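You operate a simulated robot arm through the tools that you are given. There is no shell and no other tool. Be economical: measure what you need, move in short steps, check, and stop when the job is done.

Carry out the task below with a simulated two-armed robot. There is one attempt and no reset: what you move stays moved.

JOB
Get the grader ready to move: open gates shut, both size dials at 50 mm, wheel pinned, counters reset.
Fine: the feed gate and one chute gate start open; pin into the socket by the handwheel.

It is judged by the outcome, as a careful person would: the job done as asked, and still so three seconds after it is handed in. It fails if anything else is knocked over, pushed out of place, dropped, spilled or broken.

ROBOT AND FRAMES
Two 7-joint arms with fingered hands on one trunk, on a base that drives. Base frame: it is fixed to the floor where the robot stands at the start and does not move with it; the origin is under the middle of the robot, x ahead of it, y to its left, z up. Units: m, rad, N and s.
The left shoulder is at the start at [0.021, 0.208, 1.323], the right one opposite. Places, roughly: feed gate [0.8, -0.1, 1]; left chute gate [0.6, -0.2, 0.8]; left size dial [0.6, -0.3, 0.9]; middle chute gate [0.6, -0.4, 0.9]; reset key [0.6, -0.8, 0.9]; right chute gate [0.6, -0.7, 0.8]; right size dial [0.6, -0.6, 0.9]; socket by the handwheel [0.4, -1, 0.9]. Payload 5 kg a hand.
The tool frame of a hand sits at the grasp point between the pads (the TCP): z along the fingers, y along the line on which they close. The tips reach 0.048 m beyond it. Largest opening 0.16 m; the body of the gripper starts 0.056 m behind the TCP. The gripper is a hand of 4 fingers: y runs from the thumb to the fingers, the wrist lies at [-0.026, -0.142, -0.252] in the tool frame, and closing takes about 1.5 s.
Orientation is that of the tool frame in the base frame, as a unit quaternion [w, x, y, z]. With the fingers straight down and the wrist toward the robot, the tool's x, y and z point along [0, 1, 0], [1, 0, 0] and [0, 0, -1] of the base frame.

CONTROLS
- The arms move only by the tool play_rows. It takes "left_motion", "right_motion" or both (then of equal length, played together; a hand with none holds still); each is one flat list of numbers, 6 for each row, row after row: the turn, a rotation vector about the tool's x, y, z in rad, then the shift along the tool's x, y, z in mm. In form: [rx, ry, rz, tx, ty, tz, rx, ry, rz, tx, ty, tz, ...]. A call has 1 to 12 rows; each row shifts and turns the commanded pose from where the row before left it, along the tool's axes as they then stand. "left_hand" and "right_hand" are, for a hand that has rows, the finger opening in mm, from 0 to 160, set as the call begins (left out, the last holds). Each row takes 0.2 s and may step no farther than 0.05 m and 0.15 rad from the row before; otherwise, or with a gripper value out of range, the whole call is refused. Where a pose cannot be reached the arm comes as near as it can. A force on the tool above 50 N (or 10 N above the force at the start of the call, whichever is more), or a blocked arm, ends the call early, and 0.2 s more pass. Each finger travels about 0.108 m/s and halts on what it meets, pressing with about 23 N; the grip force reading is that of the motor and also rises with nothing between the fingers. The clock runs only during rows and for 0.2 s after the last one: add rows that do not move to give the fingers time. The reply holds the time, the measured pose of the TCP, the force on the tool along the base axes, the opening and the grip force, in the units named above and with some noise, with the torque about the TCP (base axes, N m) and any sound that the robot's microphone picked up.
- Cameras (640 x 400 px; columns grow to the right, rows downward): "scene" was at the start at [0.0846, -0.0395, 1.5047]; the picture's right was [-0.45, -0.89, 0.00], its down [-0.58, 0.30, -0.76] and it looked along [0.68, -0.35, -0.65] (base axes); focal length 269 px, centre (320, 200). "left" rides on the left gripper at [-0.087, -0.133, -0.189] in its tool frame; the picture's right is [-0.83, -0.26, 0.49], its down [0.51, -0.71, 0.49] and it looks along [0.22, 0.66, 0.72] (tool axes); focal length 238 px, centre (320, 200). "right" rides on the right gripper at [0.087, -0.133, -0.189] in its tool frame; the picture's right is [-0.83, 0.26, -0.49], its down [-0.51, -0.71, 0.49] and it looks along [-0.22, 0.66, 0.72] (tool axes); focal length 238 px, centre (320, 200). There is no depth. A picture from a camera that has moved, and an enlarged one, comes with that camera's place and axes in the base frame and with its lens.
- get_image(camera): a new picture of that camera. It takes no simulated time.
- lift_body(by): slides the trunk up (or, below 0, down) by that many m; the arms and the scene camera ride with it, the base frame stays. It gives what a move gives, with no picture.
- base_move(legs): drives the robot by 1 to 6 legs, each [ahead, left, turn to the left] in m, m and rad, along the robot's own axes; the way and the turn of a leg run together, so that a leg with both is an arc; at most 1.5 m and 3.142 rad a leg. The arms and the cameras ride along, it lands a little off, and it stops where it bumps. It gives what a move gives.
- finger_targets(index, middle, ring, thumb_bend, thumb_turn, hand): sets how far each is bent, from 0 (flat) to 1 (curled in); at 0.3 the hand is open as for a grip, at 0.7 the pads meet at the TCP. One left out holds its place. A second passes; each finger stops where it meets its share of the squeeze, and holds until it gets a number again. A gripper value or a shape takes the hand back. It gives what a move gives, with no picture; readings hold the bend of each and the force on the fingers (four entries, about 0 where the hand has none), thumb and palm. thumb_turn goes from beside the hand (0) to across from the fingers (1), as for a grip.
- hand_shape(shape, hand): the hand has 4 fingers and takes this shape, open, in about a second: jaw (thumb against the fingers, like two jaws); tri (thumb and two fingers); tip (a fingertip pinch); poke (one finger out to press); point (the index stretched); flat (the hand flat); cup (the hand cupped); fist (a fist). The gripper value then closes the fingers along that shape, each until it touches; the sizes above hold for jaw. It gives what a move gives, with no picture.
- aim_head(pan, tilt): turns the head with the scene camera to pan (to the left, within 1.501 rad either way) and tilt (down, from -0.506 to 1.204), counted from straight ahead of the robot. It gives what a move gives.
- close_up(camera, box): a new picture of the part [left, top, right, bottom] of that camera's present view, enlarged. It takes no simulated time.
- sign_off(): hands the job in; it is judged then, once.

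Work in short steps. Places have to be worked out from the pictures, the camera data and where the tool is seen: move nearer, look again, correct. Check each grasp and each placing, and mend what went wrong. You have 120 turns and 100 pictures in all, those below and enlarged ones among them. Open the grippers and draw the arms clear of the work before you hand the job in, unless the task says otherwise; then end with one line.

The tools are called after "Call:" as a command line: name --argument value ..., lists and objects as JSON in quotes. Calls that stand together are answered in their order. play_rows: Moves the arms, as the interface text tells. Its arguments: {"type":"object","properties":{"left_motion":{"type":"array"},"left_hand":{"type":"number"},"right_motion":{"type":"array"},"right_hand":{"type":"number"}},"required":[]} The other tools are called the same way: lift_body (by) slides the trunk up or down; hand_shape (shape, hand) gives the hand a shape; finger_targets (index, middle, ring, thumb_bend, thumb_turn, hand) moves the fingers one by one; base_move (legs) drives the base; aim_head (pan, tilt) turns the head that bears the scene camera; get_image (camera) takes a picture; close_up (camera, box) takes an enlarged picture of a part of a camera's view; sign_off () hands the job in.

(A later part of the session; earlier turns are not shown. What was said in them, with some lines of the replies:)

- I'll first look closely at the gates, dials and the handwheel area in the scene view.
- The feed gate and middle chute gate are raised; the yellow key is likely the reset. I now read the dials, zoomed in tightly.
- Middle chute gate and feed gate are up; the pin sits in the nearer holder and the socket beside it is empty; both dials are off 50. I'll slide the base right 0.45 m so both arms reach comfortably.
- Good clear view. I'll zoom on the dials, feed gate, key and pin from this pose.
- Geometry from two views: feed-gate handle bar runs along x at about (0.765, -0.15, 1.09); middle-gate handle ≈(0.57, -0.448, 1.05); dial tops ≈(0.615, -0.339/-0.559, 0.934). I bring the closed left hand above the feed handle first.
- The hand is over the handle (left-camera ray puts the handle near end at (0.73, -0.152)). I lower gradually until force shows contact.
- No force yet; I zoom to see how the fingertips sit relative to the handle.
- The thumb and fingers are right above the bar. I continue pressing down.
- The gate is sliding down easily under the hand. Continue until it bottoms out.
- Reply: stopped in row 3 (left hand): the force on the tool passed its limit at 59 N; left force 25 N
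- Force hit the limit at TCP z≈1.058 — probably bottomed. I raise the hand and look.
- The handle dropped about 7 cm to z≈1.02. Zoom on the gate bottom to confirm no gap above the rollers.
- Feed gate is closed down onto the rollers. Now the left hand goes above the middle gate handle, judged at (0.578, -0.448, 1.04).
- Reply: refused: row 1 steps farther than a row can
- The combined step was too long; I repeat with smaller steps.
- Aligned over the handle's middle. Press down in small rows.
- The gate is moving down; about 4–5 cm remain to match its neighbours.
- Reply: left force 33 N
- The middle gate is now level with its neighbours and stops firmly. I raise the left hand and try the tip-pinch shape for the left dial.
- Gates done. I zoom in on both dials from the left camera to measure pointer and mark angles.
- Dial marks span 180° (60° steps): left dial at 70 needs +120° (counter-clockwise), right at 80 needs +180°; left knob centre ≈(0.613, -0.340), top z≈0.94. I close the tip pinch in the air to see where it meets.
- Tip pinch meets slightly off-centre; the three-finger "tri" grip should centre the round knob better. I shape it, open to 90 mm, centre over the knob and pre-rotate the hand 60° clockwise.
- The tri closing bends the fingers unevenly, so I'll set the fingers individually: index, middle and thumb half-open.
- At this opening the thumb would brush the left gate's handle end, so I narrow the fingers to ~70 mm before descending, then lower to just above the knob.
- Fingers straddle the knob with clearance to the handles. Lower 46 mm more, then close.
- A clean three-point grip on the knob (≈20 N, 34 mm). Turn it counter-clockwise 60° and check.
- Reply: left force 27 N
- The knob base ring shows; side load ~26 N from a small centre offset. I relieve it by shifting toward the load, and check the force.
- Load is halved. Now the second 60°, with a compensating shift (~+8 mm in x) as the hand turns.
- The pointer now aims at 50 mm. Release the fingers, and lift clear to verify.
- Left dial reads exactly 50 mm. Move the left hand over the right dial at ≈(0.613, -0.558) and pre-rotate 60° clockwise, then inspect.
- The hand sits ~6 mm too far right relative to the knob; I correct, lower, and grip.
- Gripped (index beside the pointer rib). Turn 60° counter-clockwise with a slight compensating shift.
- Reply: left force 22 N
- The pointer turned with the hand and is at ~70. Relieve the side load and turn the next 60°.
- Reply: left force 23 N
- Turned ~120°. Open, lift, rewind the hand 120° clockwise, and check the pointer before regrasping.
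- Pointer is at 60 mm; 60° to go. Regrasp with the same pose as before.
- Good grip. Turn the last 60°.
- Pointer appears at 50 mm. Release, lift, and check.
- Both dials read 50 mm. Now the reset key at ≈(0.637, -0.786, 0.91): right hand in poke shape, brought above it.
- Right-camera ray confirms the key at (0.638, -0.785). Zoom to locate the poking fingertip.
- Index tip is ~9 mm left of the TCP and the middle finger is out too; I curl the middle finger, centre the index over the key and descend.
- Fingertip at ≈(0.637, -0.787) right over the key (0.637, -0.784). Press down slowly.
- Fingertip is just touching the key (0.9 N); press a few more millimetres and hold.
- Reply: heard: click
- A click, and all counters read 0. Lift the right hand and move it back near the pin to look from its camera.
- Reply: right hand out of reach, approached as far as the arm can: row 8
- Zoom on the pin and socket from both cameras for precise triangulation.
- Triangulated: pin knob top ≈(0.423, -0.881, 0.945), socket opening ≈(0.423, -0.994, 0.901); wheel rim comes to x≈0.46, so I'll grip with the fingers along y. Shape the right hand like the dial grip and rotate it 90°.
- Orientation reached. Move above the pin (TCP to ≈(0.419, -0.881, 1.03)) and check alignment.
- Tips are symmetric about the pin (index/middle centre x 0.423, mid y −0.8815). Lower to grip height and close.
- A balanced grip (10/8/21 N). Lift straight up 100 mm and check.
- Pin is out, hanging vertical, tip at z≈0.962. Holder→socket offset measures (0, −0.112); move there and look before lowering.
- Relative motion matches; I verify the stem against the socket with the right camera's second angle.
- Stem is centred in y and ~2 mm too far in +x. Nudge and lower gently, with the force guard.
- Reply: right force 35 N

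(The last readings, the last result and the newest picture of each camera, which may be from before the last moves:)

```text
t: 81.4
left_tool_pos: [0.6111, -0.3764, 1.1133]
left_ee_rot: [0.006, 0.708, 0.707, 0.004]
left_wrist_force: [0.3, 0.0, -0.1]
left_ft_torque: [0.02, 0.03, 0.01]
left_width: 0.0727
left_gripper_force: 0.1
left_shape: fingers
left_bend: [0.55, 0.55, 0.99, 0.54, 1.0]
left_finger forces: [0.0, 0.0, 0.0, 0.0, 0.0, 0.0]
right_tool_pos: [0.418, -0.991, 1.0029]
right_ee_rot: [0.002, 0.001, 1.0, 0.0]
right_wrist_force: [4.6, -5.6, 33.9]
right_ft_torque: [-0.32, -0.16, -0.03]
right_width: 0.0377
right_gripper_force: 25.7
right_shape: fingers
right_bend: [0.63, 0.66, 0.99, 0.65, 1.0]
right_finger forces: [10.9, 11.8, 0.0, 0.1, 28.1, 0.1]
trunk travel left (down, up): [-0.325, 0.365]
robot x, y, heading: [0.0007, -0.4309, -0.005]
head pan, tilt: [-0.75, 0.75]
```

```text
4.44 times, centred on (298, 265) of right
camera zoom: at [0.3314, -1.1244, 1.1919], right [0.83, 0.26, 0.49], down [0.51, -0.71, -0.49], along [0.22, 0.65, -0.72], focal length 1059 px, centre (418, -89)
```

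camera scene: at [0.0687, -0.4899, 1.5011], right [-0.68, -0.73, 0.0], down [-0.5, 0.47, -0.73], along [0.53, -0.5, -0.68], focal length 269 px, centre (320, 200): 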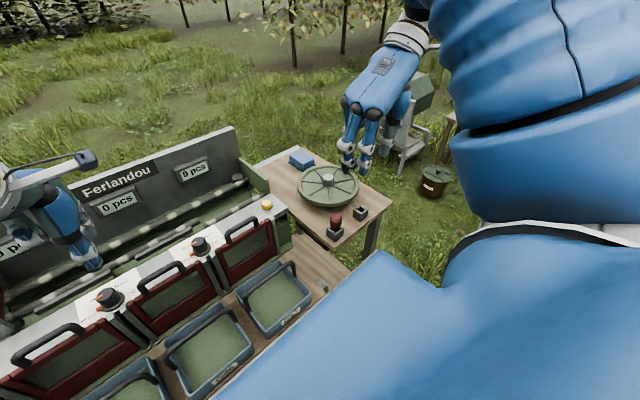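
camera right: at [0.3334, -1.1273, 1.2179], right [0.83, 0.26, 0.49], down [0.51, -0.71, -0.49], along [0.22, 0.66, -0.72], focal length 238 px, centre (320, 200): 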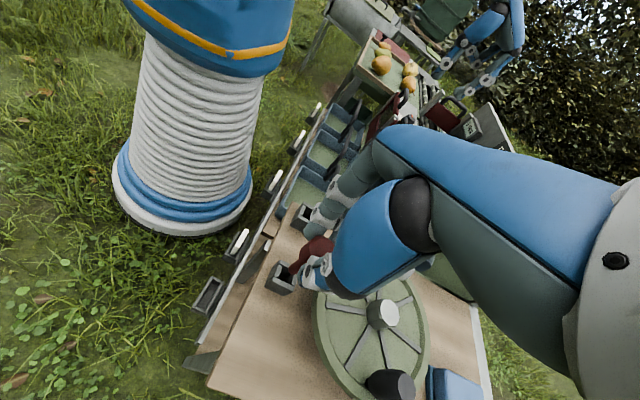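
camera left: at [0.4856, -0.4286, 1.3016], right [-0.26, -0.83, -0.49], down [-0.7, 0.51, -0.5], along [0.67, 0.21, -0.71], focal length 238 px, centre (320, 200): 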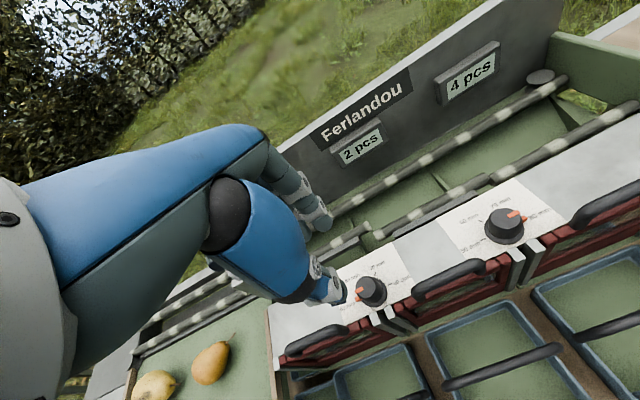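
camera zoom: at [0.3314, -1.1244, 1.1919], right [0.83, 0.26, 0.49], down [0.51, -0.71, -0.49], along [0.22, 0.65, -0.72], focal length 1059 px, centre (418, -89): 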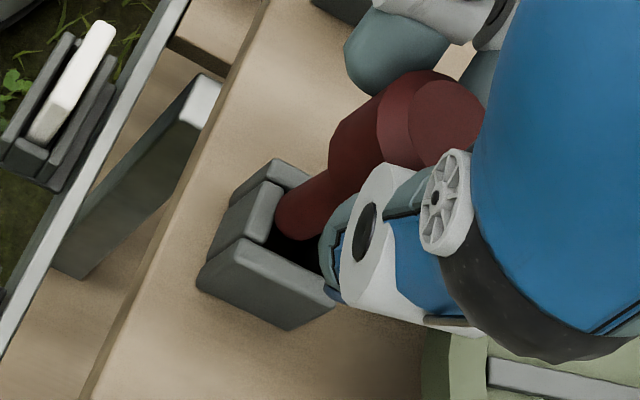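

Contact on the rim at 34 N with side force pushing +x, −y: my nudge was the wrong way. Lift slightly, shift +3 mm x, −3 mm y, and lower again.

Call:
play_rows --right_motion '[0, 0, 0, 0, 0, -8, 0, 0, 0, -3, -3, 0, 0, 0, 0, 0, 0, 4, 0, 0, 0, 0, 0, 5, 0, 0, 0, 0, 0, 5, 0, 0, 0, 0, 0, 5, 0, 0, 0, 0, 0, 0]'

Call:
close_up --camera "right" --box '[250, 220, 346, 310]'

```text
t: 83.0
left_tool_pos: [0.6129, -0.3775, 1.1119]
left_ee_rot: [0.006, 0.708, 0.707, 0.004]
left_wrist_force: [-0.5, 0.9, 0.2]
left_ft_torque: [0.0, 0.02, -0.01]
left_width: 0.0724
left_gripper_force: 0.0
left_shape: fingers
left_bend: [0.55, 0.55, 0.99, 0.54, 1.0]
left_finger forces: [0.0, 0.1, 0.1, 0.0, 0.0, 0.0]
right_tool_pos: [0.4218, -0.997, 0.9907]
right_ee_rot: [0.001, 0.002, 1.0, -0.001]
right_wrist_force: [0.1, 0.5, -1.5]
right_ft_torque: [0.0, 0.03, -0.02]
right_width: 0.0383
right_gripper_force: 19.9
right_shape: fingers
right_bend: [0.63, 0.65, 0.99, 0.66, 1.0]
right_finger forces: [10.4, 9.3, 0.0, 0.1, 20.0, 0.0]
trunk travel left (down, up): [-0.325, 0.365]
robot x, y, heading: [0.001, -0.4299, -0.003]
head pan, tilt: [-0.75, 0.75]
```

```text
4.44 times, centred on (298, 265) of right
camera zoom: at [0.336, -1.1289, 1.179], right [0.83, 0.26, 0.49], down [0.51, -0.71, -0.49], along [0.22, 0.66, -0.72], focal length 1059 px, centre (418, -89)
```

zoom: 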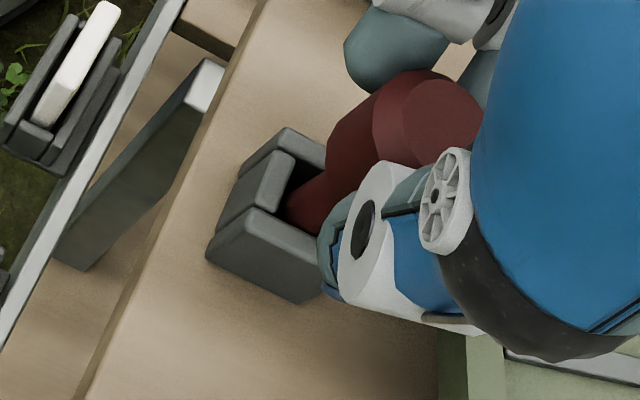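

The stem has entered the socket with no load. Lower the remaining ~20 mm.

Call:
play_rows --right_motion '[0, 0, 0, 0, 0, 5, 0, 0, 0, 0, 0, 5, 0, 0, 0, 0, 0, 4, 0, 0, 0, 0, 0, 3, 0, 0, 0, 0, 0, 3, 0, 0, 0, 0, 0, 0]'

Call:
close_up --camera "scene" --box '[312, 165, 392, 235]'

```text
t: 84.4
left_tool_pos: [0.6125, -0.3777, 1.1128]
left_ee_rot: [0.006, 0.708, 0.706, 0.004]
left_wrist_force: [-0.4, 0.3, -0.2]
left_ft_torque: [0.01, 0.01, 0.0]
left_width: 0.0725
left_gripper_force: 0.1
left_shape: fingers
left_bend: [0.55, 0.55, 0.99, 0.54, 1.0]
left_finger forces: [0.0, 0.0, 0.1, 0.1, 0.0, 0.1]
right_tool_pos: [0.4212, -0.9956, 0.9689]
right_ee_rot: [0.0, 0.0, 1.0, 0.0]
right_wrist_force: [-0.3, -0.3, 0.0]
right_ft_torque: [-0.02, 0.0, 0.0]
right_width: 0.0382
right_gripper_force: 19.8
right_shape: fingers
right_bend: [0.63, 0.65, 0.99, 0.66, 1.0]
right_finger forces: [10.5, 9.4, 0.0, 0.1, 20.1, 0.1]
trunk travel left (down, up): [-0.325, 0.365]
robot x, y, heading: [0.0027, -0.4308, -0.004]
head pan, tilt: [-0.75, 0.75]
```

```text
5.71 times, centred on (352, 200) of scene
camera zoom: at [0.0692, -0.4897, 1.5011], right [-0.68, -0.73, 0.0], down [-0.5, 0.47, -0.73], along [0.53, -0.5, -0.68], focal length 1538 px, centre (137, 200)
```

zoom: 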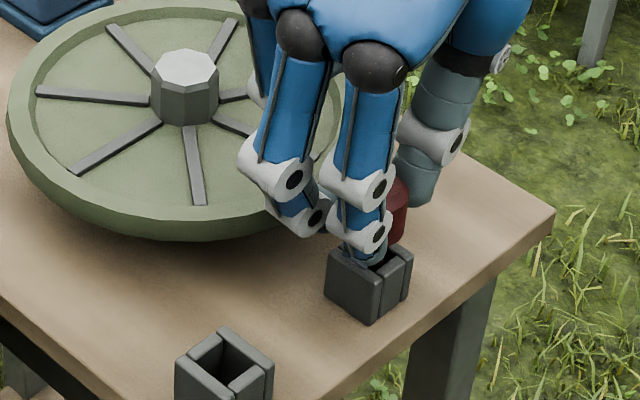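

At the original seated height with no load; the pin slid slightly in the grip on contact, so lower a few millimetres more until it seats.

Call:
play_rows --right_motion '[0, 0, 0, 0, 0, 2, 0, 0, 0, 0, 0, 2, 0, 0, 0, 0, 0, 2, 0, 0, 0, 0, 0, 0]'

```text
t: 85.4
left_tool_pos: [0.612, -0.377, 1.1115]
left_ee_rot: [0.007, 0.708, 0.706, 0.003]
left_wrist_force: [0.1, 0.0, 1.0]
left_ft_torque: [-0.01, -0.06, -0.06]
left_width: 0.0725
left_gripper_force: 0.1
left_shape: fingers
left_bend: [0.55, 0.55, 0.99, 0.54, 1.0]
left_finger forces: [0.1, 0.0, 0.0, 0.0, 0.0, 0.0]
right_tool_pos: [0.4214, -0.9936, 0.9642]
right_ee_rot: [0.0, 0.001, 1.0, 0.0]
right_wrist_force: [0.3, 0.3, 7.7]
right_ft_torque: [-0.01, -0.02, 0.0]
right_width: 0.0338
right_gripper_force: 19.1
right_shape: fingers
right_bend: [0.63, 0.66, 0.99, 0.67, 1.0]
right_finger forces: [9.8, 9.0, 0.0, 0.0, 18.6, 0.1]
trunk travel left (down, up): [-0.325, 0.365]
robot x, y, heading: [0.0005, -0.4355, -0.003]
head pan, tilt: [-0.75, 0.75]
```

Seating contact of ~8 N. Release the fingers gently, rise straight up, and view.

Call:
finger_targets --hand "right" --index 0.56 --middle 0.56 --thumb_bend 0.54

Call:
play_rows --right_motion '[0, 0, 0, 0, 0, -20, 0, 0, 0, 0, 0, -30, 0, 0, 0, 0, 0, -40, 0, 0, 0, 0, 0, -45, 0, 0, 0, 0, 0, -45]'

Call:
close_up --camera "scene" --box '[304, 175, 384, 235]'

```text
t: 86.4
left_tool_pos: [0.6119, -0.3766, 1.1114]
left_ee_rot: [0.006, 0.708, 0.706, 0.004]
left_wrist_force: [0.4, 0.3, 0.7]
left_ft_torque: [-0.02, 0.01, 0.0]
left_width: 0.0725
left_gripper_force: 0.1
left_shape: fingers
left_bend: [0.55, 0.55, 0.99, 0.54, 1.0]
left_finger forces: [0.1, 0.0, 0.0, 0.0, 0.0, 0.0]
right_tool_pos: [0.4213, -0.9946, 0.963]
right_ee_rot: [0.0, 0.001, 1.0, 0.0]
right_wrist_force: [-0.4, 0.7, 1.0]
right_ft_torque: [-0.04, -0.01, 0.02]
right_width: 0.0709
right_gripper_force: 0.0
right_shape: fingers
right_bend: [0.56, 0.56, 0.99, 0.54, 1.0]
right_finger forces: [0.1, 0.0, 0.0, 0.0, 0.0, 0.1]
trunk travel left (down, up): [-0.325, 0.365]
robot x, y, heading: [0.0003, -0.4328, 0.0]
head pan, tilt: [-0.75, 0.75]
```

```text
t: 87.6
left_tool_pos: [0.6101, -0.3771, 1.1123]
left_ee_rot: [0.006, 0.708, 0.706, 0.004]
left_wrist_force: [-0.1, 0.9, -0.2]
left_ft_torque: [-0.05, 0.0, 0.0]
left_width: 0.0725
left_gripper_force: 0.0
left_shape: fingers
left_bend: [0.55, 0.55, 0.99, 0.54, 1.0]
left_finger forces: [0.0, 0.0, 0.0, 0.0, 0.0, 0.0]
right_tool_pos: [0.4217, -0.9959, 1.143]
right_ee_rot: [0.0, 0.001, 1.0, 0.0]
right_wrist_force: [-0.5, 0.6, 0.8]
right_ft_torque: [-0.06, -0.07, -0.02]
right_width: 0.0701
right_gripper_force: 0.0
right_shape: fingers
right_bend: [0.56, 0.56, 0.99, 0.54, 1.0]
right_finger forces: [0.0, 0.0, 0.1, 0.1, 0.0, 0.1]
trunk travel left (down, up): [-0.325, 0.365]
robot x, y, heading: [-0.0007, -0.4339, -0.007]
head pan, tilt: [-0.75, 0.75]
```

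```text
6.67 times, centred on (344, 205) of scene
camera zoom: at [0.0682, -0.489, 1.5012], right [-0.68, -0.73, 0.0], down [-0.5, 0.47, -0.73], along [0.53, -0.5, -0.68], focal length 1795 px, centre (160, 167)
```

zoom: 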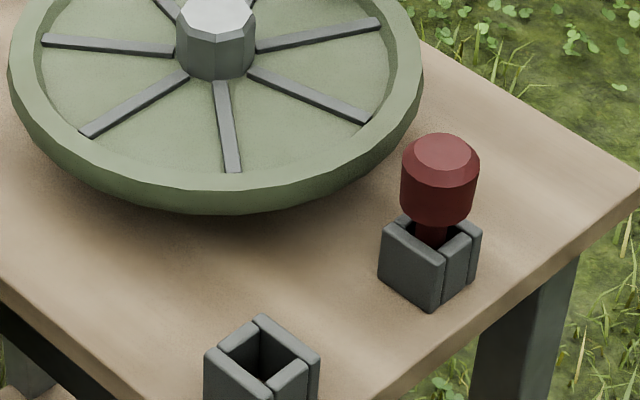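

The pin stands seated in the handwheel socket. Open both hands and draw both arms up and back, clear of the work.

Call:
play_rows --left_motion '[0, 0, 0, 0, 0, -40, 0, 0, 0, 0, 0, -40, 0, 0, 0, 0, -20, -30, 0, 0, 0, 0, -30, 0, 0, 0, 0, 0, 0, 0, 0, 0, 0, 0, 0, 0]' --right_motion '[0, 0, 0, 0, 0, -40, 0, 0, 0, 0, 0, -40, 0, 0, 0, 0, 0, -10, 0, 0, 0, 0, 0, 0, 0, 0, 0, 0, 0, 0, 0, 0, 0, 0, 0, 0]' --left_hand 160 --right_hand 160

Call:
aim_head --pan -0.2 --tilt 0.8

Call:
get_image --camera "scene"

Call:
close_up --camera "scene" --box '[180, 110, 420, 260]'

```text
t: 89.0
left_tool_pos: [0.5617, -0.3751, 1.2241]
left_ee_rot: [0.006, 0.708, 0.707, 0.004]
left_wrist_force: [-0.6, 0.1, 0.4]
left_ft_torque: [0.02, -0.06, 0.04]
left_width: 0.1598
left_gripper_force: 0.0
left_shape: tri
left_bend: [0.3, 0.3, 0.99, 0.3, 0.98]
left_finger forces: [0.0, 0.0, 0.1, 0.0, 0.1, 0.0]
right_tool_pos: [0.4198, -0.9995, 1.2328]
right_ee_rot: [0.001, 0.001, 1.0, 0.0]
right_wrist_force: [-0.9, -0.4, 0.0]
right_ft_torque: [-0.01, -0.06, -0.01]
right_width: 0.0
right_gripper_force: 0.0
right_shape: poke
right_bend: [0.7, 0.7, 0.99, 1.0, 1.0]
right_finger forces: [0.1, 0.0, 0.0, 0.0, 0.0, 0.0]
trunk travel left (down, up): [-0.325, 0.365]
robot x, y, heading: [-0.004, -0.4329, -0.001]
head pan, tilt: [-0.75, 0.75]
```

```text
t: 90.0
left_tool_pos: [0.5606, -0.376, 1.2236]
left_ee_rot: [0.006, 0.708, 0.706, 0.005]
left_wrist_force: [-0.2, -0.7, 0.3]
left_ft_torque: [-0.01, 0.02, 0.02]
left_width: 0.1599
left_gripper_force: 0.1
left_shape: tri
left_bend: [0.3, 0.3, 0.99, 0.3, 0.98]
left_finger forces: [0.1, 0.0, 0.0, 0.0, 0.1, 0.0]
right_tool_pos: [0.4211, -0.9992, 1.2335]
right_ee_rot: [0.0, 0.0, 1.0, 0.0]
right_wrist_force: [-0.7, 0.3, 1.2]
right_ft_torque: [-0.03, 0.0, -0.03]
right_width: 0.0
right_gripper_force: 0.0
right_shape: poke
right_bend: [0.7, 0.7, 0.99, 1.0, 1.0]
right_finger forces: [0.0, 0.2, 0.2, 0.0, 0.1, 0.1]
trunk travel left (down, up): [-0.325, 0.365]
robot x, y, heading: [-0.0027, -0.435, 0.003]
head pan, tilt: [-0.201, 0.799]
```

```text
13 pictures are left
camera scene: at [0.0875, -0.4494, 1.4971], right [-0.2, -0.98, 0.0], down [-0.7, 0.14, -0.7], along [0.68, -0.14, -0.72], focal length 269 px, centre (320, 200)
```

scene: 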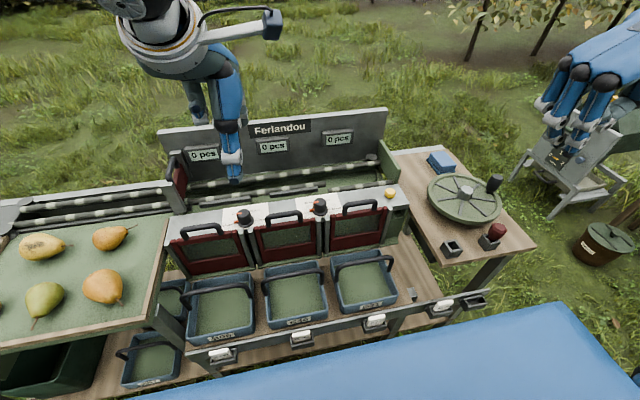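

```text
2.67 times, centred on (300, 185) of scene
camera zoom: at [0.0875, -0.4494, 1.4971], right [-0.2, -0.98, 0.0], down [-0.7, 0.14, -0.7], along [0.68, -0.14, -0.72], focal length 718 px, centre (373, 240)
```

zoom: 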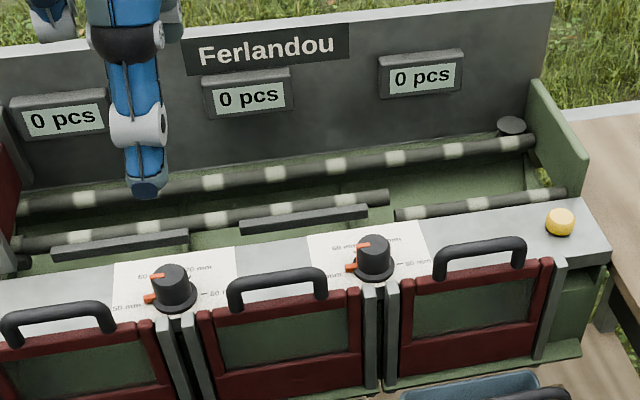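

Everything looks right; I set the right hand to open jaw, take one last look at the feed gate, then finish.

Call:
hand_shape --hand "right" --shape "jaw"

Call:
close_up --camera "scene" --box '[140, 130, 236, 210]'

Call:
close_up --camera "scene" --box '[420, 160, 532, 260]'

```text
t: 90.9
left_tool_pos: [0.5619, -0.3756, 1.2234]
left_ee_rot: [0.006, 0.708, 0.707, 0.004]
left_wrist_force: [0.2, 0.3, -0.3]
left_ft_torque: [-0.01, -0.02, 0.01]
left_width: 0.1596
left_gripper_force: 0.0
left_shape: tri
left_bend: [0.3, 0.3, 0.99, 0.3, 0.98]
left_finger forces: [0.0, 0.0, 0.1, 0.0, 0.0, 0.1]
right_tool_pos: [0.4214, -0.9985, 1.2323]
right_ee_rot: [0.0, 0.001, 1.0, -0.001]
right_wrist_force: [0.8, 0.2, 0.0]
right_ft_torque: [0.02, -0.03, 0.03]
right_width: 0.1599
right_gripper_force: 0.0
right_shape: jaw
right_bend: [0.3, 0.3, 0.3, 0.3, 0.98]
right_finger forces: [0.1, 0.0, 0.0, 0.0, 0.0, 0.1]
trunk travel left (down, up): [-0.325, 0.365]
robot x, y, heading: [0.0013, -0.4327, 0.001]
head pan, tilt: [-0.201, 0.799]
```

```text
5.00 times, centred on (188, 170) of scene
camera zoom: at [0.0877, -0.4494, 1.4971], right [-0.2, -0.98, 0.0], down [-0.7, 0.14, -0.7], along [0.68, -0.14, -0.72], focal length 1346 px, centre (980, 350)
```

zoom: 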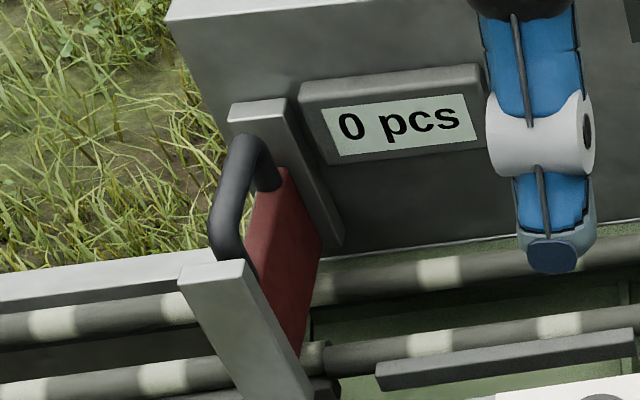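

```text
4.00 times, centred on (476, 210) of scene
camera zoom: at [0.0877, -0.4494, 1.4971], right [-0.2, -0.98, 0.0], down [-0.7, 0.14, -0.7], along [0.68, -0.14, -0.72], focal length 1077 px, centre (-304, 160)
```

zoom: 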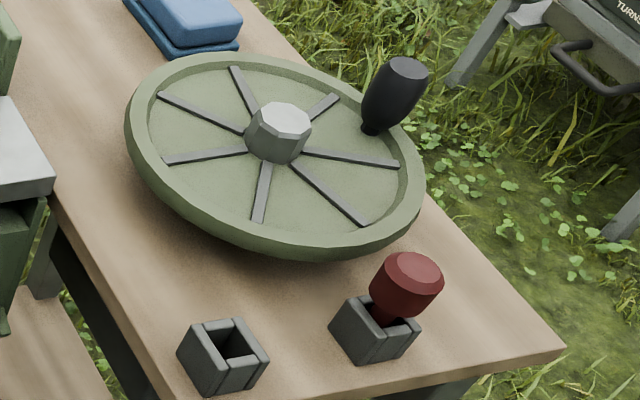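

The feed gate sits down on the rollers, the pin is in its socket, the dials read 50 mm and the counters read 0. Handing in.

Call:
sign_off

```text
The job is handed in.
```

The grader is ready to move: the feed gate and middle chute gate are shut, both size dials read 50 mm, the pin is in the socket by the handwheel, and all three counters show 0.
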